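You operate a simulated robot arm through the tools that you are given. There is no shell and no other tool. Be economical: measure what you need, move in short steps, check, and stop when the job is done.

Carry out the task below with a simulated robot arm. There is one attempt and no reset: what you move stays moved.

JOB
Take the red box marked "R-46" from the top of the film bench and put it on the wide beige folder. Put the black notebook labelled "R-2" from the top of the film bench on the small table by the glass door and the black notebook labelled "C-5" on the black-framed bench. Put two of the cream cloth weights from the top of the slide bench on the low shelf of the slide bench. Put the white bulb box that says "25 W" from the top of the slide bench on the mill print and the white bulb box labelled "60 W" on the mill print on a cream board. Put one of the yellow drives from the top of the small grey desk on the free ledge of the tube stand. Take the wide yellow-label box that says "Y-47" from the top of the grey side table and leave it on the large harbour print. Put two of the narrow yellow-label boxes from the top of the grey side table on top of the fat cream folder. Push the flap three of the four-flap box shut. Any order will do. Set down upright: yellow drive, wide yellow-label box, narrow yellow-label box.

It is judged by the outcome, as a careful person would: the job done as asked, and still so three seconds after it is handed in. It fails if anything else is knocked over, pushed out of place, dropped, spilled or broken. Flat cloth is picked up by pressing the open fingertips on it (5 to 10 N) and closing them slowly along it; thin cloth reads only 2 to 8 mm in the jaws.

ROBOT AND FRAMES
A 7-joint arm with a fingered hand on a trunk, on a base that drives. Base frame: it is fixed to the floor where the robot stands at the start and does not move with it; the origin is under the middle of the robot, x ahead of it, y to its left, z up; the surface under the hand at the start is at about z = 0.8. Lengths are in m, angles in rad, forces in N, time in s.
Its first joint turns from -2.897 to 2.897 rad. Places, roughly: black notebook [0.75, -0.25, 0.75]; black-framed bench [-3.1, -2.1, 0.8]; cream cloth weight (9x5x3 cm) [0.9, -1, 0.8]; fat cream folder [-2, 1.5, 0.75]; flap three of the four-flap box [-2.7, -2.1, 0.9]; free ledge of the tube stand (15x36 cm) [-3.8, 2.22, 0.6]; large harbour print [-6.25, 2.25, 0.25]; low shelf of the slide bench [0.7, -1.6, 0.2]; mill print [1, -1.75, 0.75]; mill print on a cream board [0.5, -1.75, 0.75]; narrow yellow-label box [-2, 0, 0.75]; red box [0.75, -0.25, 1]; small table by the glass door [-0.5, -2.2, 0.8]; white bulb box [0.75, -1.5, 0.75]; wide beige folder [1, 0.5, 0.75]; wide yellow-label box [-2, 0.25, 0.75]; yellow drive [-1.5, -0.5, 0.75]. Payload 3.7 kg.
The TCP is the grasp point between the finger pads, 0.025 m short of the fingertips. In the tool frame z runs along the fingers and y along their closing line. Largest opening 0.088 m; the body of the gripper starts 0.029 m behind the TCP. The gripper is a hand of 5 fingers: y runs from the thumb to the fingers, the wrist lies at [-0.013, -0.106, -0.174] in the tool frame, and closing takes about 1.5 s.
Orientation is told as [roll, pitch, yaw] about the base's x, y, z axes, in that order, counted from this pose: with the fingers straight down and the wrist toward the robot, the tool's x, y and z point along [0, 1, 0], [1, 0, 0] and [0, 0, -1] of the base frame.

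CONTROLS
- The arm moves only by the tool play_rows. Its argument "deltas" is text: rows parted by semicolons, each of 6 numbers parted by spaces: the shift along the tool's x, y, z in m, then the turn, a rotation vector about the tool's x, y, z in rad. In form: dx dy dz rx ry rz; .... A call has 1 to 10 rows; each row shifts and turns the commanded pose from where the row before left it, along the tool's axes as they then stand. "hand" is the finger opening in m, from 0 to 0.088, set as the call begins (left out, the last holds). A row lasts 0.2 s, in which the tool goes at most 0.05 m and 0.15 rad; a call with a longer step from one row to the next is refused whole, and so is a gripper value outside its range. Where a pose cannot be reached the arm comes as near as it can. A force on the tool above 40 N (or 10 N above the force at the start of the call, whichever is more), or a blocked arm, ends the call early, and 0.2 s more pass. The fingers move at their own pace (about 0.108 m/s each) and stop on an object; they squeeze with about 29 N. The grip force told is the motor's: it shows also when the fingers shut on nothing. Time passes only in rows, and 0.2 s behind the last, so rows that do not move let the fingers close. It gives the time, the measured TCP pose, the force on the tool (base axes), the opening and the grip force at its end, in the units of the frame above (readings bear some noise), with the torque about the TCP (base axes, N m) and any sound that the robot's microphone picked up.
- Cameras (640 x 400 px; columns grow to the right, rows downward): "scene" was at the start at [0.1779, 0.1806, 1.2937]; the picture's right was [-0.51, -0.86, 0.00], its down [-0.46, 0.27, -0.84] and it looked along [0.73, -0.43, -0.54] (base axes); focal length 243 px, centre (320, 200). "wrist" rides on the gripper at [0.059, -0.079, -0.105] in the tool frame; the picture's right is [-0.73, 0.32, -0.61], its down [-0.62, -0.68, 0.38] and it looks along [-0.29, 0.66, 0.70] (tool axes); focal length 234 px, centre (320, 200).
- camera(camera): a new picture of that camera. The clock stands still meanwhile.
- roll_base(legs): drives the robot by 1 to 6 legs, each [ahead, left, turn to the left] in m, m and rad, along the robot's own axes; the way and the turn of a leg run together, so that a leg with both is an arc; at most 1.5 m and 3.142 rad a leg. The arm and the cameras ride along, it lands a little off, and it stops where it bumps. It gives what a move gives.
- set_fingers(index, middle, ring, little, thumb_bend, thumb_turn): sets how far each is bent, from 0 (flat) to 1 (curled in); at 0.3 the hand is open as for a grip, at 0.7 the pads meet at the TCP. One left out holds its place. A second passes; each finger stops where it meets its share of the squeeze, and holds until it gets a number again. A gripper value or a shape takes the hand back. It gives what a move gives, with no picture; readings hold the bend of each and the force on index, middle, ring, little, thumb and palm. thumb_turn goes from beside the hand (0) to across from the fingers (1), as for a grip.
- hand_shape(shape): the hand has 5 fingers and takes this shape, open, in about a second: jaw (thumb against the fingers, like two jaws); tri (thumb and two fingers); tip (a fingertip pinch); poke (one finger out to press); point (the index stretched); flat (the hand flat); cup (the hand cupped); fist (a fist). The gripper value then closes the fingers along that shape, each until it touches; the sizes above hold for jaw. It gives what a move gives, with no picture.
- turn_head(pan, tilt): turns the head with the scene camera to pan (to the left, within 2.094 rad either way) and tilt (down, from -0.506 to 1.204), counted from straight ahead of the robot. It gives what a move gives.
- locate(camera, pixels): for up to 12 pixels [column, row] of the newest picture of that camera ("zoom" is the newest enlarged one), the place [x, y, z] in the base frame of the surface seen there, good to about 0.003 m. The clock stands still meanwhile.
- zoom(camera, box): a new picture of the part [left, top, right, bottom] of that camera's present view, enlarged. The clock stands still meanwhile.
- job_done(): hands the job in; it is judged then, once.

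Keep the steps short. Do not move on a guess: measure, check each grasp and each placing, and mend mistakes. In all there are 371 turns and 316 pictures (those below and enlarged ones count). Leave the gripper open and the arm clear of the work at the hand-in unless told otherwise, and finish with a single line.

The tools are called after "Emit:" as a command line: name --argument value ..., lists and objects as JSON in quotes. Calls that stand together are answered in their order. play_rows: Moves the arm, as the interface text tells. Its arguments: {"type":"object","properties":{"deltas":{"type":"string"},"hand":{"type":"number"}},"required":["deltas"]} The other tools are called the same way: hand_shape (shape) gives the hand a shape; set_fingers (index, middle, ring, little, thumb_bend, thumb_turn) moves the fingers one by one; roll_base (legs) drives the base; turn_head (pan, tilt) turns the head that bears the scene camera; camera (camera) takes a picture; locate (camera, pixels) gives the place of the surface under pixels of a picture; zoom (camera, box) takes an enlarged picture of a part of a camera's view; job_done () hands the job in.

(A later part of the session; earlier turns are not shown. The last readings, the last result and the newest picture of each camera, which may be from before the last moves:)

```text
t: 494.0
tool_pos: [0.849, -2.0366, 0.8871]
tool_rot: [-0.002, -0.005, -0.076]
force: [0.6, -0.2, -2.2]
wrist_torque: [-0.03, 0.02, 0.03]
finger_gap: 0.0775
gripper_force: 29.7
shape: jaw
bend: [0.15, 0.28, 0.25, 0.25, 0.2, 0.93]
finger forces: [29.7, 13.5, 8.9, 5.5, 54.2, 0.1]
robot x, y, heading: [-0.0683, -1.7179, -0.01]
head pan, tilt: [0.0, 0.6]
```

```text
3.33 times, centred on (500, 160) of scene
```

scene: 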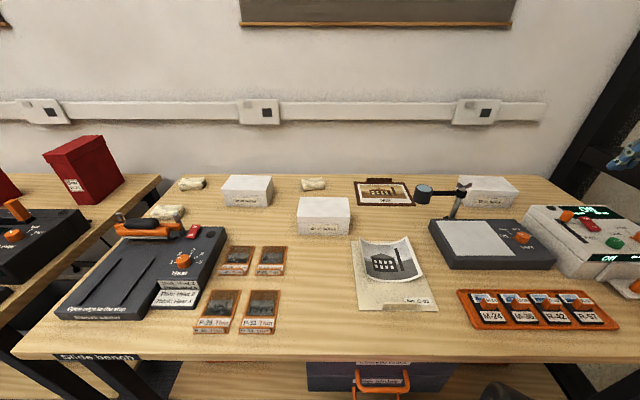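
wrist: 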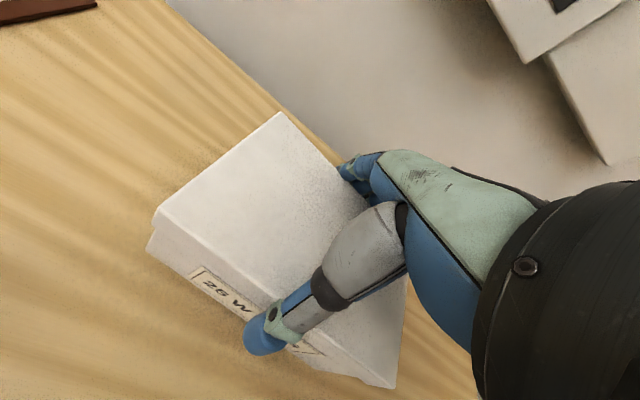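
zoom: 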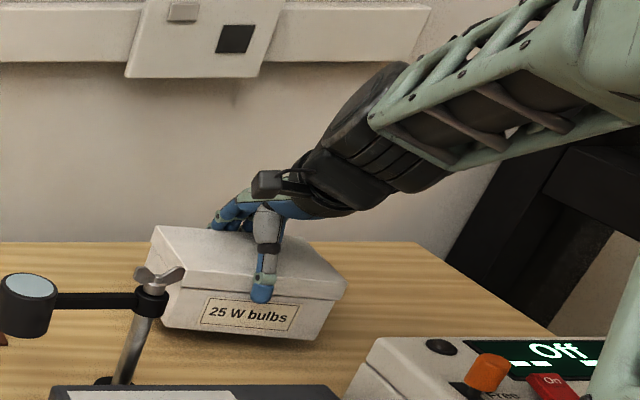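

It is held (25 W box up). I'll raise and carry it left to over the Mill print (centre about (0.89, −1.70)).

Emit:
play_rows --deltas "0 0 -0.03 0 0 0;0 0 -0.03 0 0 0;0.0426 0.0014 0 0 0 0;0.0426 0.0014 0 0 0 0;0.0426 0.0014 0 0 0 0;0.0426 0.0014 0 0 0 0;0.0426 0.0014 0 0 0 0;0.0426 0.0014 0 0 0 0;0.0426 0.0014 0 0 0 0;0.0426 0.0014 0 0 0 0"

Emit:
camera --camera "scene"

Emit:
camera --camera "wrist"

```text
t: 496.2
tool_pos: [0.8867, -1.695, 0.9473]
tool_rot: [-0.001, -0.005, -0.079]
force: [0.5, -0.4, -3.2]
wrist_torque: [-0.01, 0.0, 0.03]
finger_gap: 0.0771
gripper_force: 29.2
shape: jaw
bend: [0.15, 0.28, 0.26, 0.26, 0.2, 0.93]
finger forces: [29.6, 13.5, 8.7, 5.3, 53.7, 0.0]
robot x, y, heading: [-0.0673, -1.7184, -0.006]
head pan, tilt: [0.0, 0.6]
```

```text
118 pictures are left
```

scene: 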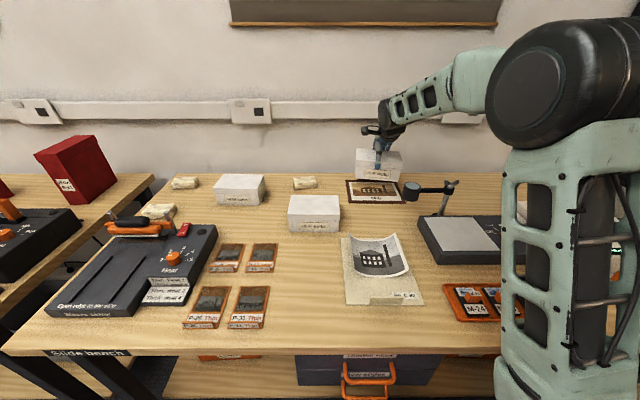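

```text
117 pictures are left
```

wrist: 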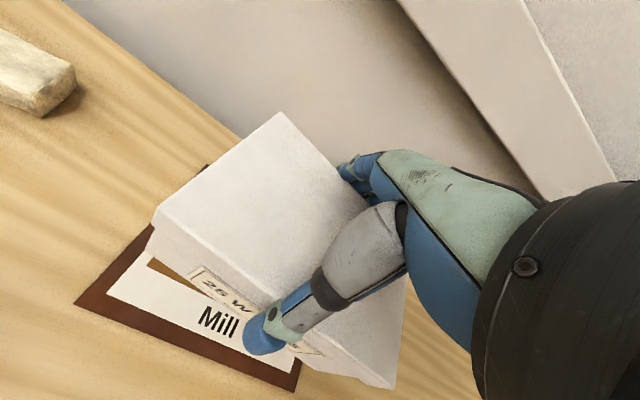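

Emit:
locate --camera "wrist" --pixels '[[282, 117], [157, 215], [148, 250], [380, 368], [375, 380], [78, 300], [205, 250], [298, 385], [250, 160]]'

Emit:
zoom --camera "scene" --box '[320, 110, 460, 220]'

```text
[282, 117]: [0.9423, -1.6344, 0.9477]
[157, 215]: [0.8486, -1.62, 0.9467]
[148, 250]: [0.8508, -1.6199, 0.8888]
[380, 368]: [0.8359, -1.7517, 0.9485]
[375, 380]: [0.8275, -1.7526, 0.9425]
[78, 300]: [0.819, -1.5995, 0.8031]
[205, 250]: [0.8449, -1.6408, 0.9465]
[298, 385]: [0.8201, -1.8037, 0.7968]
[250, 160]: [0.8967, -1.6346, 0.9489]
```

```text
3.64 times, centred on (390, 165) of scene
```

zoom: 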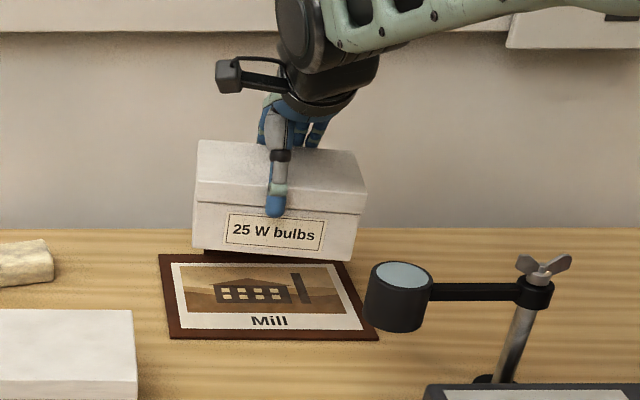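

The box is level, yaw −0.1. I'll align it and lower (contact expected near TCP z 0.876).

Emit:
play_rows --deltas "-0.008 -0.002 0 0 0 -0.1;0 0 0.03 0 0 0;0 0 0.025 0 0 0;0 0 0.008 0 0 0;0 0 0.003 0 0 0;0 0 0 0 0 0"

Emit:
play_rows --deltas "0 0 0.003 0 0 0;0 0 0.002 0 0 0;0 0 0 0 0 0"

Emit:
zoom --camera "scene" --box '[320, 110, 460, 220]'

```text
t: 497.6
tool_pos: [0.8831, -1.7063, 0.8808]
tool_rot: [-0.001, -0.004, 0.022]
force: [-0.8, -0.7, -2.7]
wrist_torque: [-0.02, -0.01, 0.0]
finger_gap: 0.0777
gripper_force: 29.2
shape: jaw
bend: [0.15, 0.28, 0.26, 0.26, 0.21, 0.93]
finger forces: [29.5, 13.4, 8.5, 5.2, 53.1, 0.0]
robot x, y, heading: [-0.0653, -1.7165, -0.004]
head pan, tilt: [0.0, 0.6]
```

```text
t: 498.4
tool_pos: [0.8825, -1.7051, 0.8754]
tool_rot: [-0.002, -0.003, 0.022]
force: [0.1, -0.4, -2.9]
wrist_torque: [-0.03, 0.03, -0.02]
finger_gap: 0.0774
gripper_force: 29.1
shape: jaw
bend: [0.15, 0.28, 0.26, 0.26, 0.21, 0.93]
finger forces: [29.5, 13.4, 8.3, 5.2, 53.2, 0.0]
robot x, y, heading: [-0.0638, -1.7177, -0.007]
head pan, tilt: [0.0, 0.6]
```

```text
3.64 times, centred on (390, 165) of scene
```

zoom: 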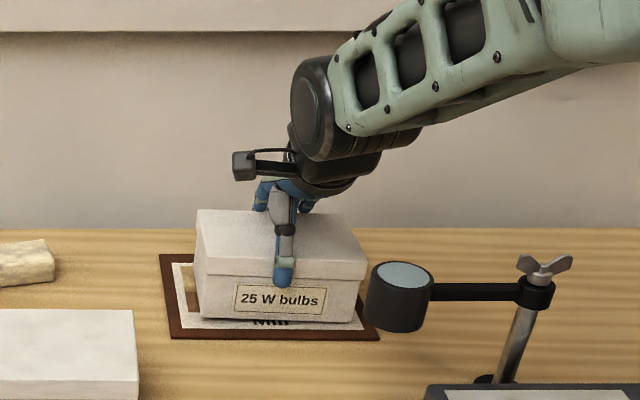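

Emit:
play_rows --deltas "0 0 0.002 0 0 0;0 0 0.002 0 0 0;0 0 0.002 0 0 0;0 0 0 0 0 0"

```text
t: 499.4
tool_pos: [0.8833, -1.7043, 0.8713]
tool_rot: [0.0, -0.007, 0.022]
force: [-0.4, 1.9, 11.3]
wrist_torque: [-0.23, -0.53, 0.03]
finger_gap: 0.0774
gripper_force: 29.1
shape: jaw
bend: [0.15, 0.28, 0.26, 0.25, 0.2, 0.93]
finger forces: [31.0, 13.3, 9.2, 7.0, 55.4, 0.1]
robot x, y, heading: [-0.0667, -1.7143, -0.009]
head pan, tilt: [0.0, 0.6]
```

Contact. I'll open the fingers wide individually and rise.

Emit:
set_fingers --index 0.05 --middle 0.05 --ring 0.05 --little 0.05 --thumb_bend 0.05

Emit:
play_rows --deltas "0 0 -0.02 0 0 0;0 0 -0.03 0 0 0;0 0 -0.045 0 0 0;0 0 -0.045 0 0 0;0 0 -0.045 0 0 0;0 0 0 0 0 0"

Emit:
zoom --camera "scene" --box '[320, 110, 460, 220]'

```text
t: 500.4
tool_pos: [0.884, -1.7035, 0.8705]
tool_rot: [-0.001, -0.004, 0.021]
force: [-0.9, 0.5, -0.5]
wrist_torque: [-0.03, -0.02, 0.0]
finger_gap: 0.1263
gripper_force: 0.6
shape: fingers
bend: [0.05, 0.05, 0.05, 0.05, 0.05, 1.0]
finger forces: [0.0, 0.1, 0.0, 0.0, 0.4, 0.1]
robot x, y, heading: [-0.0648, -1.7163, -0.009]
head pan, tilt: [0.0, 0.6]
```

```text
t: 501.8
tool_pos: [0.8829, -1.7052, 1.0562]
tool_rot: [-0.001, -0.006, 0.023]
force: [-0.6, 0.2, 0.0]
wrist_torque: [-0.03, 0.04, 0.0]
finger_gap: 0.1263
gripper_force: 0.0
shape: fingers
bend: [0.05, 0.05, 0.05, 0.05, 0.05, 1.0]
finger forces: [0.0, 0.0, 0.0, 0.0, 0.1, 0.0]
robot x, y, heading: [-0.0639, -1.7186, -0.011]
head pan, tilt: [0.0, 0.6]
```

```text
3.64 times, centred on (390, 165) of scene
```

zoom: 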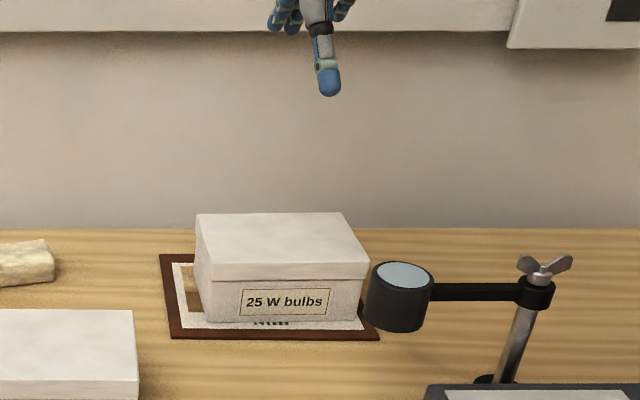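

25 W is on the Mill print. Now the 60 W box: I'll move over it.

Emit:
play_rows --deltas "0.0341 -0.0237 0 0 0 0;0.0341 -0.0237 0 0 0 0;0.0341 -0.0237 0 0 0 0;0.0341 -0.0237 0 0 0 0;0.0341 -0.0237 0 0 0 0;0.0341 -0.0237 0 0 0 0;0.0341 -0.0237 0 0 0 0;0 0 0.03 0 0 0;0 0 0 0 0 0"

Emit:
camera --camera "wrist"

Emit:
camera --camera "scene"

```text
t: 503.8
tool_pos: [0.711, -1.4691, 1.0244]
tool_rot: [0.0, -0.006, 0.022]
force: [0.9, 0.1, 0.1]
wrist_torque: [0.03, -0.02, 0.02]
finger_gap: 0.1264
gripper_force: 0.1
shape: fingers
bend: [0.05, 0.05, 0.05, 0.05, 0.05, 1.0]
finger forces: [0.1, 0.1, 0.0, 0.0, 0.1, 0.0]
robot x, y, heading: [-0.0669, -1.718, -0.004]
head pan, tilt: [0.0, 0.6]
```

```text
113 pictures are left
```

wrist: 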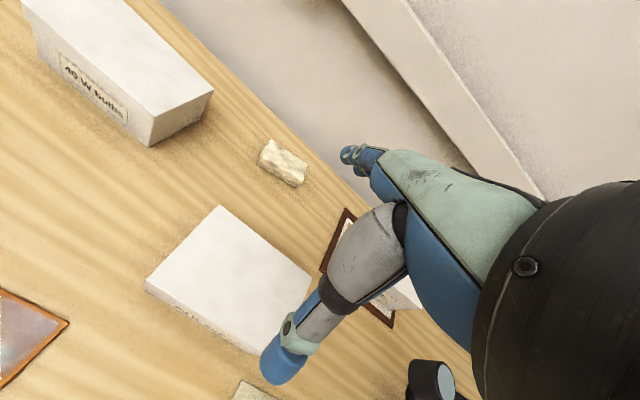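

```text
112 pictures are left
```

scene: 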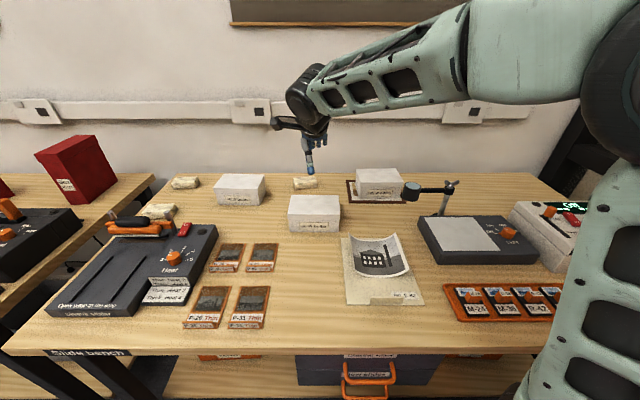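

Emit:
locate --camera "wrist" --pixels '[[219, 208], [149, 280], [252, 350], [306, 271], [200, 316], [285, 160], [270, 150], [300, 180]]'

Emit:
zoom --camera "scene" --box '[330, 210, 450, 320]'

Emit:
locate --camera "zoom" --pixels '[[70, 100], [75, 330], [345, 325], [260, 100], [130, 120], [270, 80], [320, 220], [200, 170], [150, 210], [260, 230], [140, 330], [270, 330]]'

```text
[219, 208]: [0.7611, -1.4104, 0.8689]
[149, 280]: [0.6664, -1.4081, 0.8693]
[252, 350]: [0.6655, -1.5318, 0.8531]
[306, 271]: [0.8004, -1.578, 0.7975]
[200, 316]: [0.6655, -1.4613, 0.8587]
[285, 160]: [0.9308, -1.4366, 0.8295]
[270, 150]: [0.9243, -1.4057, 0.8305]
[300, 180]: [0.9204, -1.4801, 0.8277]
```

```text
3.64 times, centred on (390, 265) of scene
```

zoom: 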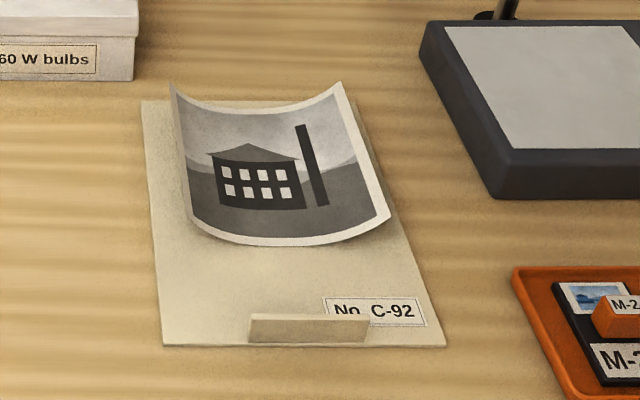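

```text
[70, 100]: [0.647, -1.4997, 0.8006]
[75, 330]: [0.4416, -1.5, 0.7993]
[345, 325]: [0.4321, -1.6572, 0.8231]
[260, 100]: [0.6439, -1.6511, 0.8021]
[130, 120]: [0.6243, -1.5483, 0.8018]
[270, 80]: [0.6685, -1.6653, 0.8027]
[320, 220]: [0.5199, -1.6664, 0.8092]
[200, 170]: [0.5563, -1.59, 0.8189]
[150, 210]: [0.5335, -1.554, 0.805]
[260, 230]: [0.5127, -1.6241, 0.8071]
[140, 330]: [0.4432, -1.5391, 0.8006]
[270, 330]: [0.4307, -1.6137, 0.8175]
```

I'll measure the curled print's edges.

Emit:
locate --camera "zoom" --pixels '[[178, 95], [338, 90], [383, 212], [196, 222], [290, 240], [260, 110], [185, 150], [365, 150], [270, 170]]'

```text
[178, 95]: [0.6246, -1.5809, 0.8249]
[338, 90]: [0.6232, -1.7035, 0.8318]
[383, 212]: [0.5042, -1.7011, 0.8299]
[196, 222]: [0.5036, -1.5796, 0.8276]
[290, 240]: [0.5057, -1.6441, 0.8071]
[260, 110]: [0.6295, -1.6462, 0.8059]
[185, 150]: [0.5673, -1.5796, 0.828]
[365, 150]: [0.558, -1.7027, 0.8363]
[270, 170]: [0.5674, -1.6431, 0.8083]
```

The print spans x 0.504..0.63, y −1.703..−1.58, centre (0.566, −1.641). Now I'll grip the 60 W box: descend to just the depth that worked.

Emit:
play_rows --deltas "-0.005 0.001 0 0 0 0.03;0 0 0.045 0 0 0;0 0 0.045 0 0 0;0 0 0.04 0 0 0;0 0 0.02 0 0 0;0 0 0.007 0 0 0;0 0 0 0 0 0"

Emit:
camera --camera "wrist"

```text
t: 505.4
tool_pos: [0.7133, -1.4742, 0.8657]
tool_rot: [-0.002, -0.006, -0.008]
force: [-0.8, 0.6, 3.3]
wrist_torque: [-0.01, 0.15, -0.01]
finger_gap: 0.1267
gripper_force: 1.4
shape: fingers
bend: [0.05, 0.05, 0.05, 0.05, 0.03, 1.0]
finger forces: [0.1, 0.0, 0.1, 0.1, 2.7, 0.0]
robot x, y, heading: [-0.0689, -1.7178, -0.008]
head pan, tilt: [0.0, 0.6]
```

```text
110 pictures are left
```

wrist: 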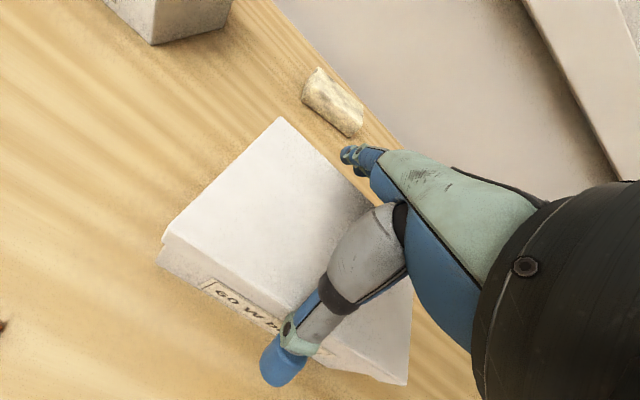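

Emit:
play_rows --deltas "0 -0.002 0.001 0 0 0;0 0 0 0 0 0;0 0 0 0 0 0;0 0 0 0 0 0;0 0 0 0 0 0;0 0 0 0 0 0;0 0 0 0 0 0;0 0 0 0 0 0;0 0 0 0 0 0" --hand 0.0

Emit:
play_rows --deltas "0 0 -0.006 0 0 0;0 0 -0.008 0 0 0;0 0 -0.012 0 0 0;0 0 0 0 0 0"

Emit:
camera --camera "wrist"

Emit:
zoom --camera "scene" --box '[250, 130, 430, 260]'

```text
t: 506.4
tool_pos: [0.7133, -1.4727, 0.87]
tool_rot: [-0.002, -0.011, -0.007]
force: [0.3, -1.4, 13.0]
wrist_torque: [-0.14, -0.44, 0.11]
finger_gap: 0.0767
gripper_force: 29.5
shape: jaw
bend: [0.15, 0.28, 0.25, 0.26, 0.26, 0.96]
finger forces: [28.5, 13.3, 8.1, 5.6, 47.0, 0.0]
robot x, y, heading: [-0.0629, -1.7184, -0.005]
head pan, tilt: [0.0, 0.6]
stopped in row 5: the force on the tool passed its limit at 40 N (the readings are from after the stop); the commanded pose is now the measured one
```

```text
t: 507.4
tool_pos: [0.7115, -1.4733, 0.895]
tool_rot: [0.001, -0.006, -0.008]
force: [-0.8, -0.3, -1.7]
wrist_torque: [-0.05, 0.02, 0.02]
finger_gap: 0.0775
gripper_force: 29.7
shape: jaw
bend: [0.17, 0.28, 0.28, 0.28, 0.25, 0.95]
finger forces: [27.5, 12.5, 6.3, 3.3, 46.2, 0.1]
robot x, y, heading: [-0.0667, -1.7165, -0.002]
head pan, tilt: [0.0, 0.6]
```

```text
109 pictures are left
```

wrist: 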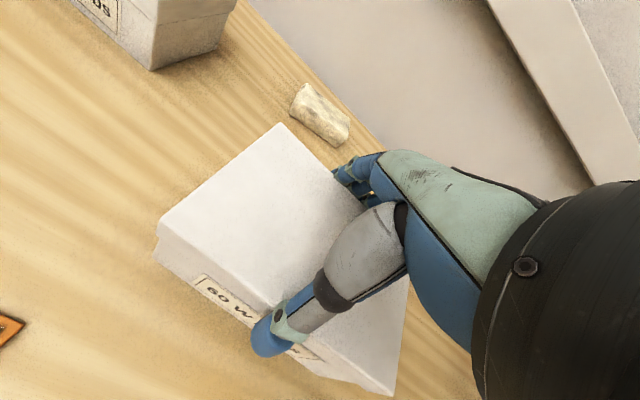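

```text
3.08 times, centred on (340, 195) of scene
```

zoom: 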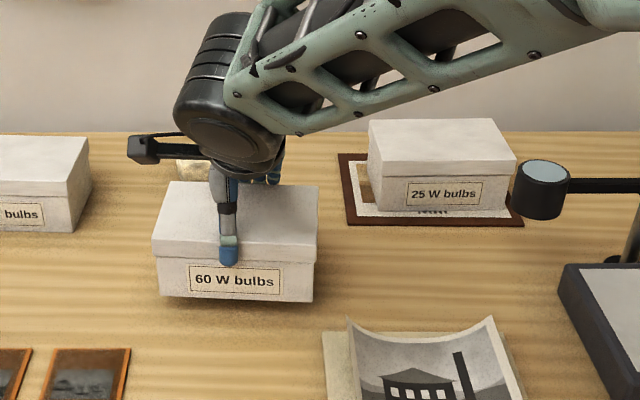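

Held. I'll raise and carry it to over the curled print.

Emit:
play_rows --deltas "0 0 -0.035 0 0 0;0 0 -0.035 0 0 0;-0.0326 -0.0292 0 0 0 0;-0.0326 -0.0292 0 0 0 0;-0.0326 -0.0292 0 0 0 0;-0.0326 -0.0292 0 0 0 0;-0.0326 -0.0292 0 0 0 0;0 0 0 0 0 0"

Emit:
camera --camera "wrist"

Emit:
zoom --camera "scene" --box '[290, 150, 470, 310]'

```text
t: 509.2
tool_pos: [0.5634, -1.635, 0.9636]
tool_rot: [-0.001, -0.009, -0.008]
force: [0.5, -0.5, -2.2]
wrist_torque: [0.0, -0.02, -0.04]
finger_gap: 0.0773
gripper_force: 29.3
shape: jaw
bend: [0.17, 0.28, 0.28, 0.28, 0.25, 0.95]
finger forces: [28.1, 12.5, 6.2, 3.1, 46.5, 0.1]
robot x, y, heading: [-0.0653, -1.7187, -0.002]
head pan, tilt: [0.0, 0.6]
```

```text
107 pictures are left
```

wrist: 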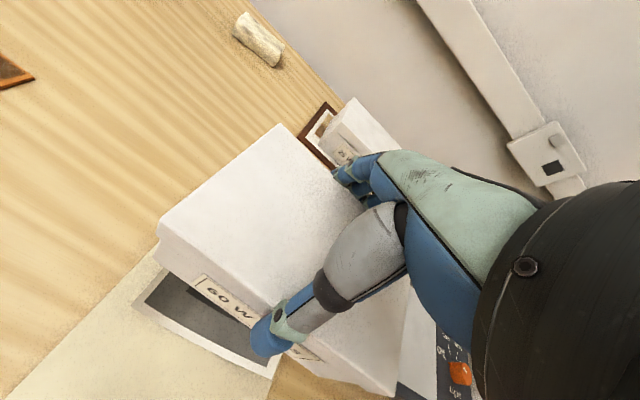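

```text
2.50 times, centred on (380, 230) of scene
```

zoom: 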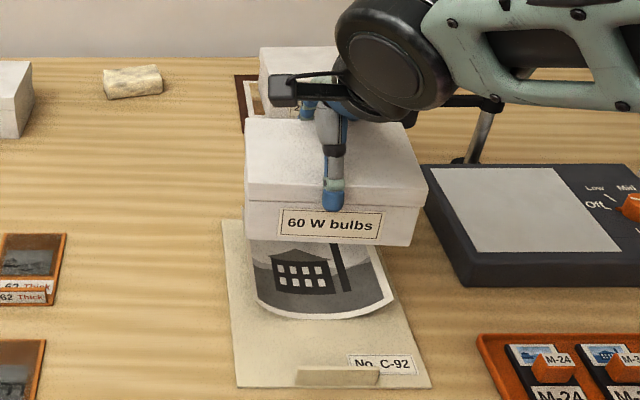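

Emit:
locate --camera "wrist" --pixels '[[278, 129], [162, 228], [383, 372], [375, 380], [160, 255], [140, 290], [240, 365]]'

```text
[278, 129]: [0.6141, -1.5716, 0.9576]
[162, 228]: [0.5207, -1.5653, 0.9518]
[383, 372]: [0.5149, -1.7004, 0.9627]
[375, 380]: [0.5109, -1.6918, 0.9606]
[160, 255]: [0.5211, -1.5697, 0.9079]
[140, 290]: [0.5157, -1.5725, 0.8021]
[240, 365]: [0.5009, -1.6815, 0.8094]
```

Level the box (+0.07 about tool y), align, and lower toward the curled print.

Emit:
play_rows --deltas "-0.005 0 0 0 0.07 -0.03;0 0 0.03 0 0 0;0 0 0.015 0 0 0;0 0 0.005 0 0 0;0 0 0.005 0 0 0;0 0 0 0 0 0"

Emit:
camera --camera "wrist"

Emit:
zoom --camera "scene" --box '[290, 150, 470, 310]'

```text
t: 510.6
tool_pos: [0.5648, -1.6363, 0.909]
tool_rot: [0.07, -0.009, 0.026]
force: [-0.3, -0.1, -3.0]
wrist_torque: [0.02, 0.0, -0.01]
finger_gap: 0.0775
gripper_force: 28.5
shape: jaw
bend: [0.17, 0.28, 0.28, 0.28, 0.25, 0.95]
finger forces: [28.1, 12.5, 6.0, 3.1, 46.8, 0.0]
robot x, y, heading: [-0.0639, -1.7174, -0.007]
head pan, tilt: [0.0, 0.6]
```

```text
105 pictures are left
```

wrist: 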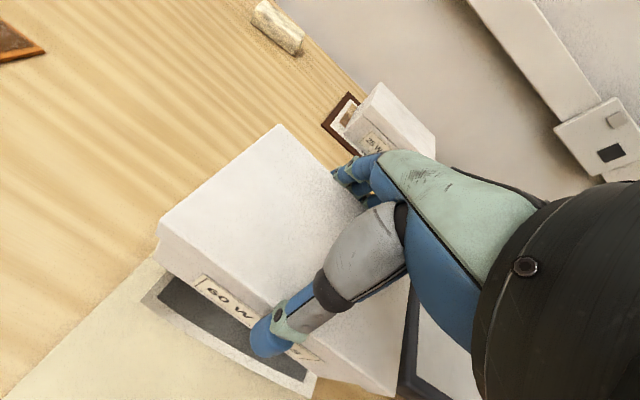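

```text
2.50 times, centred on (380, 230) of scene
```

zoom: 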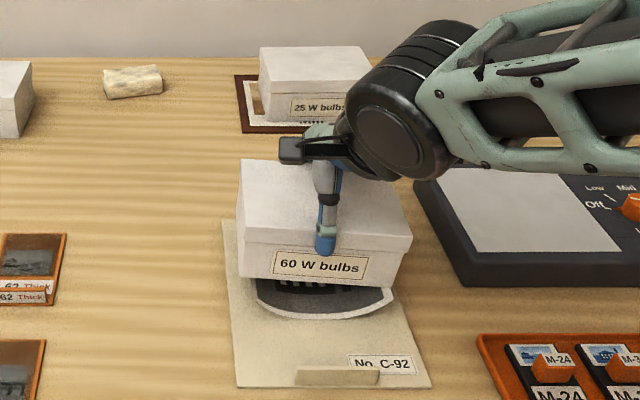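

Emit:
locate --camera "wrist" --pixels '[[278, 129], [162, 228], [383, 372], [390, 340], [250, 150]]'

Emit:
play_rows --deltas "0 0 0.004 0 0 0;0 0 0.004 0 0 0;0 0 0 0 0 0"

```text
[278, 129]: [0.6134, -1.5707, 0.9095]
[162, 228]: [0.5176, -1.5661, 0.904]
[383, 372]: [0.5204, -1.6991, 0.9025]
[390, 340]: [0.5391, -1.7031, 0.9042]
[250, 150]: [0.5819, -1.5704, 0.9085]
```

```text
t: 511.4
tool_pos: [0.5635, -1.6363, 0.9001]
tool_rot: [0.069, -0.007, 0.021]
force: [-0.5, 0.0, -3.0]
wrist_torque: [0.0, -0.01, -0.01]
finger_gap: 0.0774
gripper_force: 29.0
shape: jaw
bend: [0.17, 0.28, 0.28, 0.28, 0.25, 0.95]
finger forces: [28.1, 12.3, 5.9, 3.1, 46.8, 0.0]
robot x, y, heading: [-0.0615, -1.7159, -0.005]
head pan, tilt: [0.0, 0.6]
```

Emit:
play_rows --deltas "0 0 0.005 0 0 0;0 0 0.004 0 0 0;0 0 0.003 0 0 0;0 0 0 0 0 0"

Emit:
zoom --camera "scene" --box '[290, 150, 470, 310]'

```text
t: 512.5
tool_pos: [0.5662, -1.6351, 0.8889]
tool_rot: [0.07, -0.008, 0.022]
force: [0.1, -0.4, -2.6]
wrist_torque: [0.0, 0.0, 0.01]
finger_gap: 0.0774
gripper_force: 29.6
shape: jaw
bend: [0.17, 0.28, 0.28, 0.28, 0.25, 0.95]
finger forces: [28.3, 12.2, 5.9, 3.1, 46.9, 0.1]
robot x, y, heading: [-0.0654, -1.717, -0.002]
head pan, tilt: [0.0, 0.6]
```

```text
2.50 times, centred on (380, 230) of scene
```

zoom: 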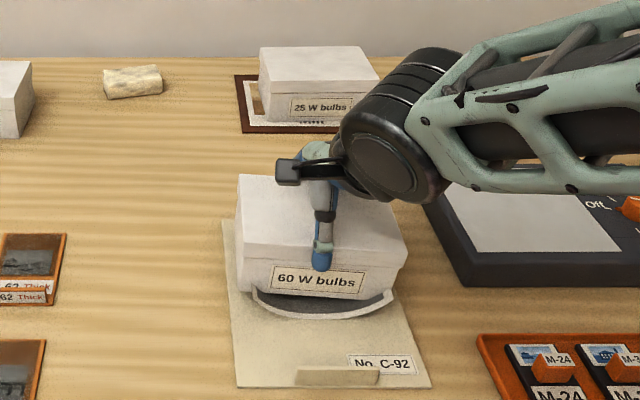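

Emit:
play_rows --deltas "0 0 0.003 0 0 0;0 0 0.003 0 0 0;0 0 0.002 0 0 0;0 0 0 0 0 0"

```text
t: 513.5
tool_pos: [0.5647, -1.6352, 0.8795]
tool_rot: [0.07, -0.008, 0.023]
force: [0.1, 0.6, -1.4]
wrist_torque: [-0.02, 0.0, 0.01]
finger_gap: 0.0775
gripper_force: 29.3
shape: jaw
bend: [0.18, 0.28, 0.28, 0.28, 0.25, 0.95]
finger forces: [28.3, 12.2, 5.9, 3.4, 47.3, 0.0]
robot x, y, heading: [-0.0686, -1.7166, -0.004]
head pan, tilt: [0.0, 0.6]
```

Emit:
play_rows --deltas "0 0 0.002 0 0 0;0 0 0.002 0 0 0;0 0 0.001 0 0 0;0 0 0 0 0 0"

Emit:
zoom --camera "scene" --box '[290, 150, 470, 310]'

```text
t: 514.5
tool_pos: [0.5647, -1.6344, 0.8752]
tool_rot: [0.07, -0.012, 0.024]
force: [-2.3, 0.7, 12.6]
wrist_torque: [-0.18, -0.49, 0.01]
finger_gap: 0.0774
gripper_force: 29.3
shape: jaw
bend: [0.18, 0.28, 0.28, 0.28, 0.25, 0.95]
finger forces: [29.1, 12.1, 6.2, 4.5, 49.7, 0.0]
robot x, y, heading: [-0.066, -1.716, -0.007]
head pan, tilt: [0.0, 0.6]
```

```text
2.50 times, centred on (380, 230) of scene
```

zoom: 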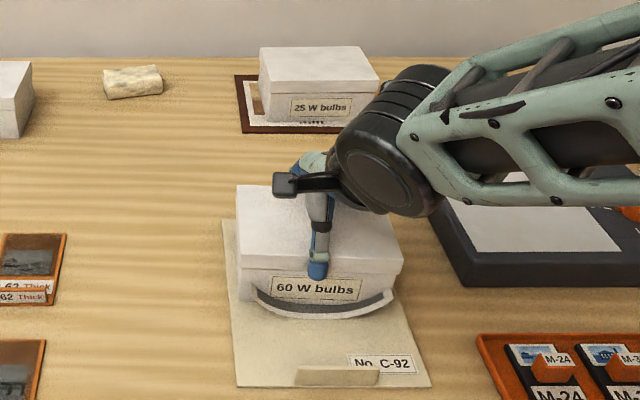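

Firm contact at print level. I'll release wide and rise.

Emit:
set_fingers --index 0.05 --middle 0.05 --ring 0.05 --little 0.05 --thumb_bend 0.05

Emit:
play_rows --deltas "0 0 -0.02 0 0 0;0 0 -0.03 0 0 0;0 0 -0.045 0 0 0;0 0 -0.045 0 -0.07 0;0 0 -0.045 0 0 0;0 0 0 0 0 0"

Emit:
zoom --camera "scene" --box '[290, 150, 470, 310]'

```text
t: 515.5
tool_pos: [0.5657, -1.6346, 0.8753]
tool_rot: [0.069, -0.009, 0.021]
force: [-0.4, 0.8, -0.3]
wrist_torque: [0.01, 0.02, -0.01]
finger_gap: 0.1267
gripper_force: 0.5
shape: fingers
bend: [0.05, 0.05, 0.05, 0.05, 0.05, 1.0]
finger forces: [0.1, 0.0, 0.0, 0.0, 0.4, 0.0]
robot x, y, heading: [-0.0665, -1.7147, -0.005]
head pan, tilt: [0.0, 0.6]
```

```text
t: 516.9
tool_pos: [0.5637, -1.6434, 1.0602]
tool_rot: [0.0, -0.009, 0.023]
force: [0.0, 0.3, -0.1]
wrist_torque: [0.0, 0.01, 0.0]
finger_gap: 0.1264
gripper_force: 0.0
shape: fingers
bend: [0.05, 0.05, 0.05, 0.05, 0.05, 1.0]
finger forces: [0.0, 0.0, 0.0, 0.1, 0.1, 0.1]
robot x, y, heading: [-0.0651, -1.7146, -0.006]
head pan, tilt: [0.0, 0.6]
```

```text
2.50 times, centred on (380, 230) of scene
```

zoom: 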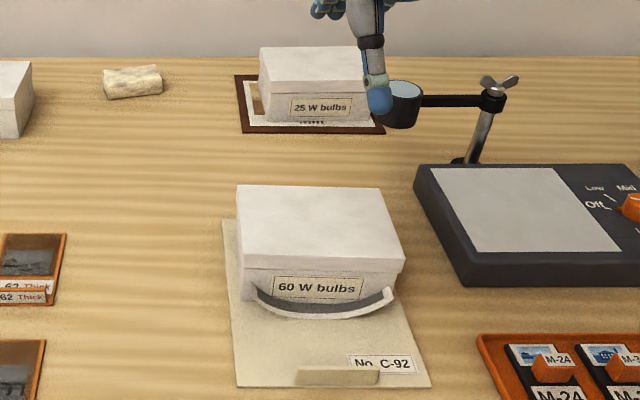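

60 W is on the curled print. Next are the cloth weights: I'll back up and look at the low shelf.

Emit:
roll_base --legs '[[-0.25, 0.3, 0]]'

Emit:
turn_head --pan 0.0 --tilt 0.85

Emit:
camera --camera "scene"

```text
t: 519.3
tool_pos: [0.316, -1.3388, 1.0597]
tool_rot: [0.0, -0.01, 0.024]
force: [0.3, 0.4, 0.7]
wrist_torque: [0.02, 0.01, 0.04]
finger_gap: 0.1261
gripper_force: 0.0
shape: fingers
bend: [0.05, 0.05, 0.05, 0.05, 0.05, 1.0]
finger forces: [0.0, 0.0, 0.0, 0.0, 0.1, 0.0]
robot x, y, heading: [-0.3117, -1.4107, -0.003]
head pan, tilt: [0.0, 0.6]
```

```text
t: 520.1
tool_pos: [0.3154, -1.3395, 1.0593]
tool_rot: [0.001, -0.008, 0.022]
force: [0.3, 0.4, 0.2]
wrist_torque: [0.01, 0.0, -0.01]
finger_gap: 0.1265
gripper_force: 0.2
shape: fingers
bend: [0.05, 0.05, 0.05, 0.05, 0.05, 1.0]
finger forces: [0.0, 0.0, 0.0, 0.1, 0.0, 0.0]
robot x, y, heading: [-0.3101, -1.4104, -0.006]
head pan, tilt: [0.0, 0.85]
```

```text
100 pictures are left
```

scene: 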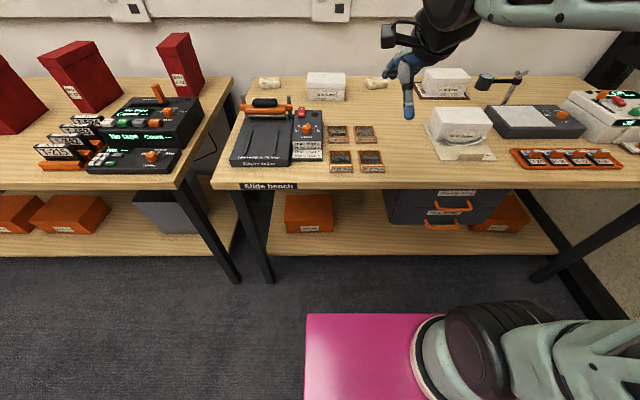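

Emit:
locate --camera "scene" --pixels '[[350, 240], [350, 215], [335, 228], [388, 222], [275, 252], [550, 250], [440, 225], [310, 225], [360, 250], [360, 200], [370, 187], [255, 278]]'

Emit:
zoom --camera "scene" --box '[240, 170, 480, 280]'

```text
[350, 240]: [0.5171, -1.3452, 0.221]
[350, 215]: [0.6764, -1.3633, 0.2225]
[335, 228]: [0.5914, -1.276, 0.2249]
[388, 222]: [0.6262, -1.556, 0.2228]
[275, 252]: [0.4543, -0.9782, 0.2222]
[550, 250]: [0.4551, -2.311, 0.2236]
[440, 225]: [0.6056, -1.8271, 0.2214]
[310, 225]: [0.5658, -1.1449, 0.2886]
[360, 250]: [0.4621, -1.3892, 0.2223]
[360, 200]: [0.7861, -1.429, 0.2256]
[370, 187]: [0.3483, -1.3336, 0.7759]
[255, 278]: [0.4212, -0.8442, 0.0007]
```

```text
2.67 times, centred on (360, 225) of scene
```

zoom: 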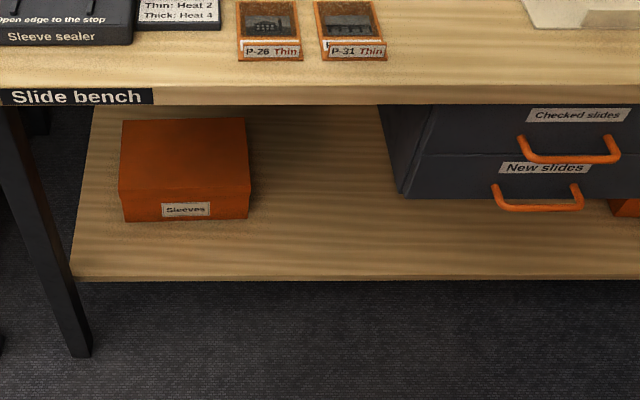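

The low shelf is at z 0.222, front edge x 0.44, free between y −1.27 and −1.55. Before fetching a weight I'll test in free space how low the vertical hand can go, backing the base away first.

Emit:
roll_base --legs '[[-0.3, 0, 0]]'

Emit:
play_rows --deltas "0 0.04 0.02 0 0 0;0 0.04 0.02 0 0 0;0 0.04 0.02 0 0 0;0 0.04 0.02 0 0 0;0 0 0.045 0 0 0;0 0 0.045 0 0 0;0 0 0.045 0 0 0;0 0 0.045 0 0 0;0 0 0.045 0 0 0;0 0 0.045 0 0 0" --hand 0.088

Emit:
play_rows --deltas "0 0 0.045 0 0 0;0 0 0.045 0 0 0;0 0 0.045 0 0 0;0 0 0.045 0 0 0;0 0 0.045 0 0 0;0 0 0.045 0 0 0;0 0 0.045 0 0 0;0 0 0.045 0 0 0;0 0 0.045 0 0 0;0 0 0 0 0 0"

```text
t: 522.1
tool_pos: [0.0081, -1.3354, 1.0595]
tool_rot: [-0.002, -0.011, 0.026]
force: [-0.5, 0.3, -0.2]
wrist_torque: [0.04, -0.01, 0.0]
finger_gap: 0.1264
gripper_force: 0.1
shape: fingers
bend: [0.05, 0.05, 0.05, 0.05, 0.05, 1.0]
finger forces: [0.1, 0.1, 0.0, 0.1, 0.0, 0.0]
robot x, y, heading: [-0.6199, -1.4074, -0.005]
head pan, tilt: [0.0, 0.85]
```

```text
t: 524.4
tool_pos: [0.171, -1.3315, 0.7125]
tool_rot: [0.0, -0.012, 0.024]
force: [1.0, 0.4, -0.3]
wrist_torque: [-0.02, -0.02, -0.01]
finger_gap: 0.0879
gripper_force: 0.2
shape: jaw
bend: [0.3, 0.3, 0.3, 0.3, 0.3, 0.97]
finger forces: [0.0, 0.0, 0.1, 0.0, 0.0, 0.0]
robot x, y, heading: [-0.6196, -1.4126, -0.009]
head pan, tilt: [0.0, 0.85]
```

```text
t: 526.5
tool_pos: [0.1765, -1.3304, 0.3064]
tool_rot: [0.0, -0.01, 0.025]
force: [-0.2, -0.6, 1.3]
wrist_torque: [-0.05, 0.04, 0.0]
finger_gap: 0.0878
gripper_force: 0.1
shape: jaw
bend: [0.3, 0.3, 0.3, 0.3, 0.3, 0.97]
finger forces: [0.1, 0.0, 0.0, 0.1, 0.0, 0.0]
robot x, y, heading: [-0.6176, -1.4089, -0.002]
head pan, tilt: [0.0, 0.85]
```

It reaches 0.306 with the hand vertical. Further down:

Emit:
play_rows --deltas "0 0 0.03 0 0 0;0 0 0.02 0 0 0;0 0 0.015 0 0 0;0 0 0 0 0 0"

Emit:
camera --camera "scene"

```text
t: 527.5
tool_pos: [0.1759, -1.3305, 0.2417]
tool_rot: [-0.001, -0.01, 0.027]
force: [0.7, 0.2, 0.4]
wrist_torque: [-0.02, 0.01, 0.01]
finger_gap: 0.0881
gripper_force: 0.1
shape: jaw
bend: [0.3, 0.3, 0.3, 0.3, 0.3, 0.97]
finger forces: [0.0, 0.1, 0.0, 0.1, 0.0, 0.0]
robot x, y, heading: [-0.6195, -1.4111, -0.006]
head pan, tilt: [0.0, 0.85]
```

```text
98 pictures are left
```

scene: 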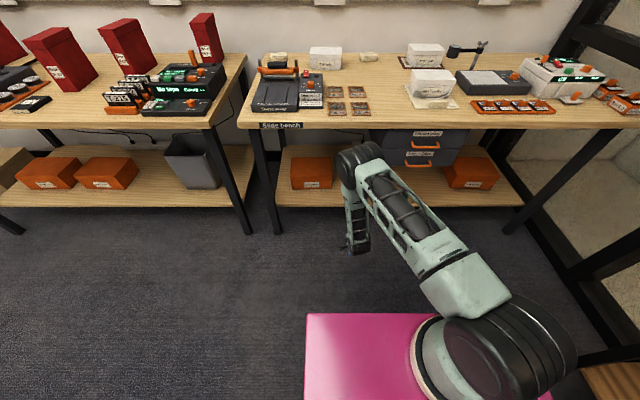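

Emit:
locate --camera "scene" --pixels '[[360, 155], [345, 165], [378, 165], [348, 200], [355, 240], [400, 230], [470, 285]]'

```text
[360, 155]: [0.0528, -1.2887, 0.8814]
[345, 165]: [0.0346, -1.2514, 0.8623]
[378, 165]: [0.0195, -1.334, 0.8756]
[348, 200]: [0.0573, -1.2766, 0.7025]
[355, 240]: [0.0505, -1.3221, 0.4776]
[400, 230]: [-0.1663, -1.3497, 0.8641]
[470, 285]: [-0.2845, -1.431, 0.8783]
```

The forearm stands vertically, so to get under the bench edge I need some forward tilt. I'll test tilting here at low height.

Emit:
play_rows --deltas "0 0 0 -0.1 0 0;0 0 0 -0.1 0 0;0 0 0 -0.1 0 0;0 0 0 0 0 0"

Emit:
play_rows --deltas "0 0 0 -0.1 0 0;0 0 0 -0.1 0 0;0 0 0 0 0 0"

```text
t: 528.5
tool_pos: [0.176, -1.3326, 0.242]
tool_rot: [-0.001, -0.312, 0.027]
force: [0.5, 0.1, 0.7]
wrist_torque: [0.0, -0.02, 0.0]
finger_gap: 0.088
gripper_force: 0.0
shape: jaw
bend: [0.3, 0.3, 0.3, 0.3, 0.3, 0.97]
finger forces: [0.0, 0.0, 0.0, 0.0, 0.0, 0.0]
robot x, y, heading: [-0.6202, -1.4116, -0.003]
head pan, tilt: [0.0, 0.85]
```

```text
t: 529.4
tool_pos: [0.1761, -1.333, 0.2418]
tool_rot: [-0.001, -0.508, 0.025]
force: [0.4, -0.4, 0.4]
wrist_torque: [0.01, -0.02, 0.01]
finger_gap: 0.088
gripper_force: 0.0
shape: jaw
bend: [0.3, 0.3, 0.3, 0.3, 0.3, 0.97]
finger forces: [0.1, 0.0, 0.0, 0.0, 0.0, 0.0]
robot x, y, heading: [-0.6189, -1.411, -0.008]
head pan, tilt: [0.0, 0.85]
```

Tilt 0.5 works at z 0.24 here. Look at the forearm now.

Emit:
camera --camera "scene"

Emit:
zoom --camera "scene" --box '[280, 120, 460, 280]'

Emit:
locate --camera "zoom" --pixels '[[250, 120], [200, 150], [250, 200], [230, 260], [220, 300], [260, 160], [200, 250]]'

```text
97 pictures are left
```

scene: 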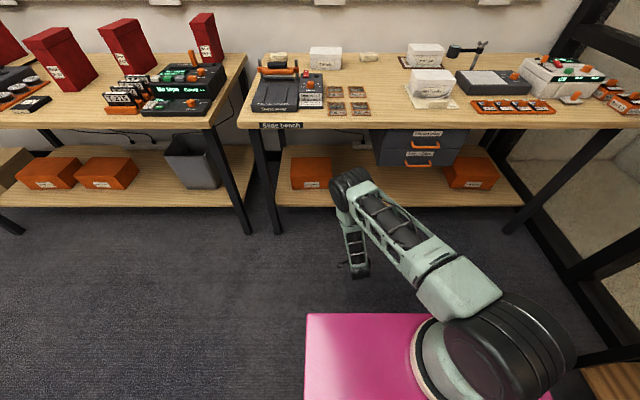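

```text
2.50 times, centred on (370, 200) of scene
```

zoom: 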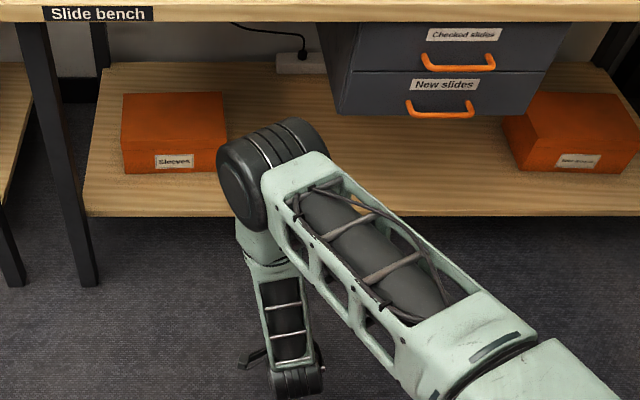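

```text
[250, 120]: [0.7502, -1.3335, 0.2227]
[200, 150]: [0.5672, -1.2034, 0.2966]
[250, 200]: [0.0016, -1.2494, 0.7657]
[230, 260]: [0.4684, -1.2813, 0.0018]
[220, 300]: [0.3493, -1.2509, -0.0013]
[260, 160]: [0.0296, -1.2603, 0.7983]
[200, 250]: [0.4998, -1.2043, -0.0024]
```

I need a more stretched arm so the elbow stays outside the bench edge. I'll test extending forward 0.15 m at this height and tilt.

Emit:
play_rows --deltas "0 0.035 0.0194 0 0 0;0 0.035 0.0194 0 0 0;0 0.035 0.0194 0 0 0;0 0.026 0.0146 0 0 0;0 0 0 0 0 0"

Emit:
zoom --camera "scene" --box '[280, 120, 460, 280]'

Emit:
locate --camera "zoom" --pixels '[[240, 160], [280, 160], [250, 200], [250, 250], [240, 300], [350, 230], [220, 130]]'

```text
t: 530.5
tool_pos: [0.3252, -1.3285, 0.24]
tool_rot: [-0.001, -0.51, 0.025]
force: [0.0, 0.4, 0.2]
wrist_torque: [0.01, -0.03, 0.01]
finger_gap: 0.0882
gripper_force: 0.1
shape: jaw
bend: [0.3, 0.3, 0.3, 0.3, 0.3, 0.97]
finger forces: [0.0, 0.0, 0.0, 0.0, 0.1, 0.1]
robot x, y, heading: [-0.6199, -1.4132, -0.005]
head pan, tilt: [0.0, 0.85]
```

```text
2.50 times, centred on (370, 200) of scene
```

zoom: 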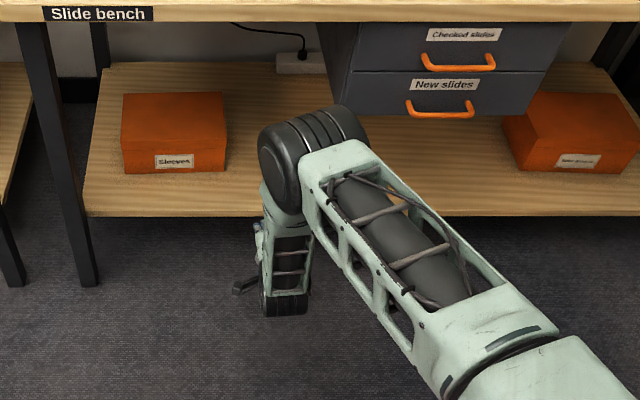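

```text
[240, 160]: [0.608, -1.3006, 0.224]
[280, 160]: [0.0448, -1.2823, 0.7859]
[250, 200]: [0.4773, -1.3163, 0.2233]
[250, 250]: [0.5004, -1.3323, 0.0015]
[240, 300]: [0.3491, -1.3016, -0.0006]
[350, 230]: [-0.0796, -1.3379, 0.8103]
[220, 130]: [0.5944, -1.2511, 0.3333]
```

Emit:
locate --camera "zoom" --pixels '[[340, 110], [360, 125], [300, 118], [320, 120], [285, 135], [290, 300], [262, 235]]'

Emit:
play_rows --deltas "0 0.035 0.0195 0 0 0;0 0 0 0 0 0"

```text
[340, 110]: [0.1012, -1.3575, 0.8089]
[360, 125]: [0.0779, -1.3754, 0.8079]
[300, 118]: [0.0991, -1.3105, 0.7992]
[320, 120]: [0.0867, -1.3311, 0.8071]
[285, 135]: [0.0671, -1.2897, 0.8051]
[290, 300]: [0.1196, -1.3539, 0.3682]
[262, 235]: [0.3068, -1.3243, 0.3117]
```

```text
t: 531.1
tool_pos: [0.3675, -1.3287, 0.2408]
tool_rot: [-0.003, -0.509, 0.026]
force: [0.3, -0.3, 0.1]
wrist_torque: [-0.01, -0.04, -0.01]
finger_gap: 0.0881
gripper_force: 0.2
shape: jaw
bend: [0.3, 0.3, 0.3, 0.3, 0.3, 0.97]
finger forces: [0.0, 0.0, 0.1, 0.0, 0.0, 0.1]
robot x, y, heading: [-0.6205, -1.4096, -0.002]
head pan, tilt: [0.0, 0.85]
```

With this stretched pose the elbow stays clear for a TCP up to x≈0.50. The plan works. Now I'll back off, raise the arm with tilt about 0.35, and fetch weight C.

Emit:
roll_base --legs '[[-0.2, 0, 0]]'

Emit:
play_rows --deltas "0 -0.0175 -0.0484 0.03 0 0;0 0.0219 -0.0393 0.03 0 0;0 0.0219 -0.0393 0.03 0 0;0 0.0219 -0.0393 0.03 0 0;0 0.0154 -0.0423 0.03 0 0;0 0.0154 -0.0423 0 0 0;0 0.0154 -0.0423 0 0 0;0 0.0154 -0.0423 0 0 0;0 0.0154 -0.0423 0 0 0;0 0.0154 -0.0423 0 0 0"

Emit:
play_rows --deltas "0 0.0154 -0.0423 0 0 0;0 0.0154 -0.0423 0 0 0;0 0.0154 -0.0423 0 0 0;0 0.0154 -0.0423 0 0 0;0 0.0154 -0.0423 0 0 0;0 0.0154 -0.0423 0 0 0;0 0.0154 -0.0423 0 0 0;0 0.0154 -0.0423 0 0 0;0 0 0 0 0 0"

```text
t: 532.8
tool_pos: [0.1646, -1.3297, 0.2413]
tool_rot: [0.0, -0.509, 0.023]
force: [0.4, 0.1, 0.3]
wrist_torque: [0.0, 0.0, -0.03]
finger_gap: 0.0878
gripper_force: 0.0
shape: jaw
bend: [0.3, 0.3, 0.3, 0.3, 0.3, 0.97]
finger forces: [0.0, 0.0, 0.0, 0.0, 0.1, 0.0]
robot x, y, heading: [-0.8234, -1.4107, -0.007]
head pan, tilt: [0.0, 0.85]
```

```text
refused: row 1 steps farther than a row can; nothing moved
```

```text
t: 534.8
tool_pos: [0.1065, -1.329, 0.5971]
tool_rot: [-0.002, -0.508, 0.024]
force: [0.5, -0.9, -0.5]
wrist_torque: [0.02, -0.02, -0.01]
finger_gap: 0.0878
gripper_force: 0.0
shape: jaw
bend: [0.3, 0.3, 0.3, 0.3, 0.3, 0.97]
finger forces: [0.0, 0.1, 0.1, 0.1, 0.0, 0.0]
robot x, y, heading: [-0.82, -1.408, -0.006]
head pan, tilt: [0.0, 0.85]
```

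Emit:
play_rows --deltas "0 0.0219 -0.0393 0 0 0;0 0.0219 -0.0393 0 0 0;0 0.0219 -0.0393 0 0 0;0 0.0219 -0.0393 0 0 0;0 0.0219 -0.0393 0 0 0;0 0.0219 -0.0393 0 0 0;0 0.0219 -0.0393 0 0 0;0 0.0219 -0.0393 0 0 0;0 0.0219 -0.0393 0.15 0 0;0 0 0 0 0 0"

Emit:
roll_base --legs '[[0.6, 0.06, 0]]'

Emit:
turn_head --pan 0.0 --tilt 0.6

Emit:
camera --camera "scene"

```text
t: 537.0
tool_pos: [0.1071, -1.331, 0.9997]
tool_rot: [-0.001, -0.358, 0.023]
force: [-0.2, -1.5, 0.0]
wrist_torque: [0.03, 0.0, 0.04]
finger_gap: 0.0877
gripper_force: 0.0
shape: jaw
bend: [0.3, 0.3, 0.3, 0.3, 0.3, 0.98]
finger forces: [0.1, 0.0, 0.0, 0.0, 0.0, 0.0]
robot x, y, heading: [-0.8217, -1.4121, -0.009]
head pan, tilt: [0.0, 0.85]
```

```text
t: 540.3
tool_pos: [0.7028, -1.2605, 0.9991]
tool_rot: [-0.001, -0.359, 0.036]
force: [0.7, 0.8, 0.0]
wrist_torque: [0.03, 0.0, 0.0]
finger_gap: 0.0878
gripper_force: 0.1
shape: jaw
bend: [0.3, 0.3, 0.3, 0.3, 0.3, 0.98]
finger forces: [0.0, 0.0, 0.1, 0.0, 0.0, 0.0]
robot x, y, heading: [-0.226, -1.3505, 0.003]
head pan, tilt: [0.0, 0.85]
```

```text
t: 541.1
tool_pos: [0.7031, -1.2588, 1.0003]
tool_rot: [-0.001, -0.36, 0.035]
force: [0.2, -0.1, -0.2]
wrist_torque: [-0.03, 0.02, -0.01]
finger_gap: 0.0882
gripper_force: 0.1
shape: jaw
bend: [0.3, 0.3, 0.3, 0.3, 0.3, 0.98]
finger forces: [0.0, 0.0, 0.0, 0.0, 0.1, 0.1]
robot x, y, heading: [-0.2243, -1.3507, 0.003]
head pan, tilt: [0.0, 0.6]
```

```text
94 pictures are left
```

scene: 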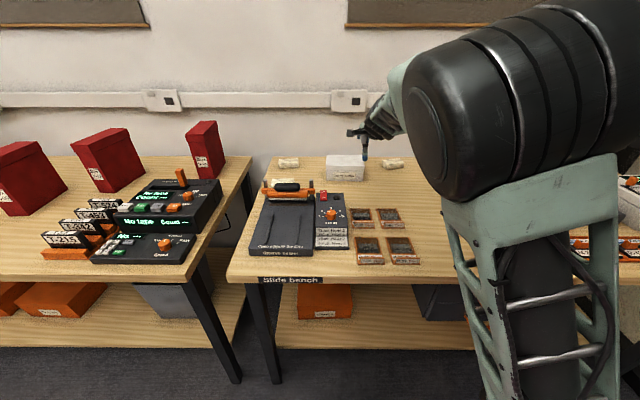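

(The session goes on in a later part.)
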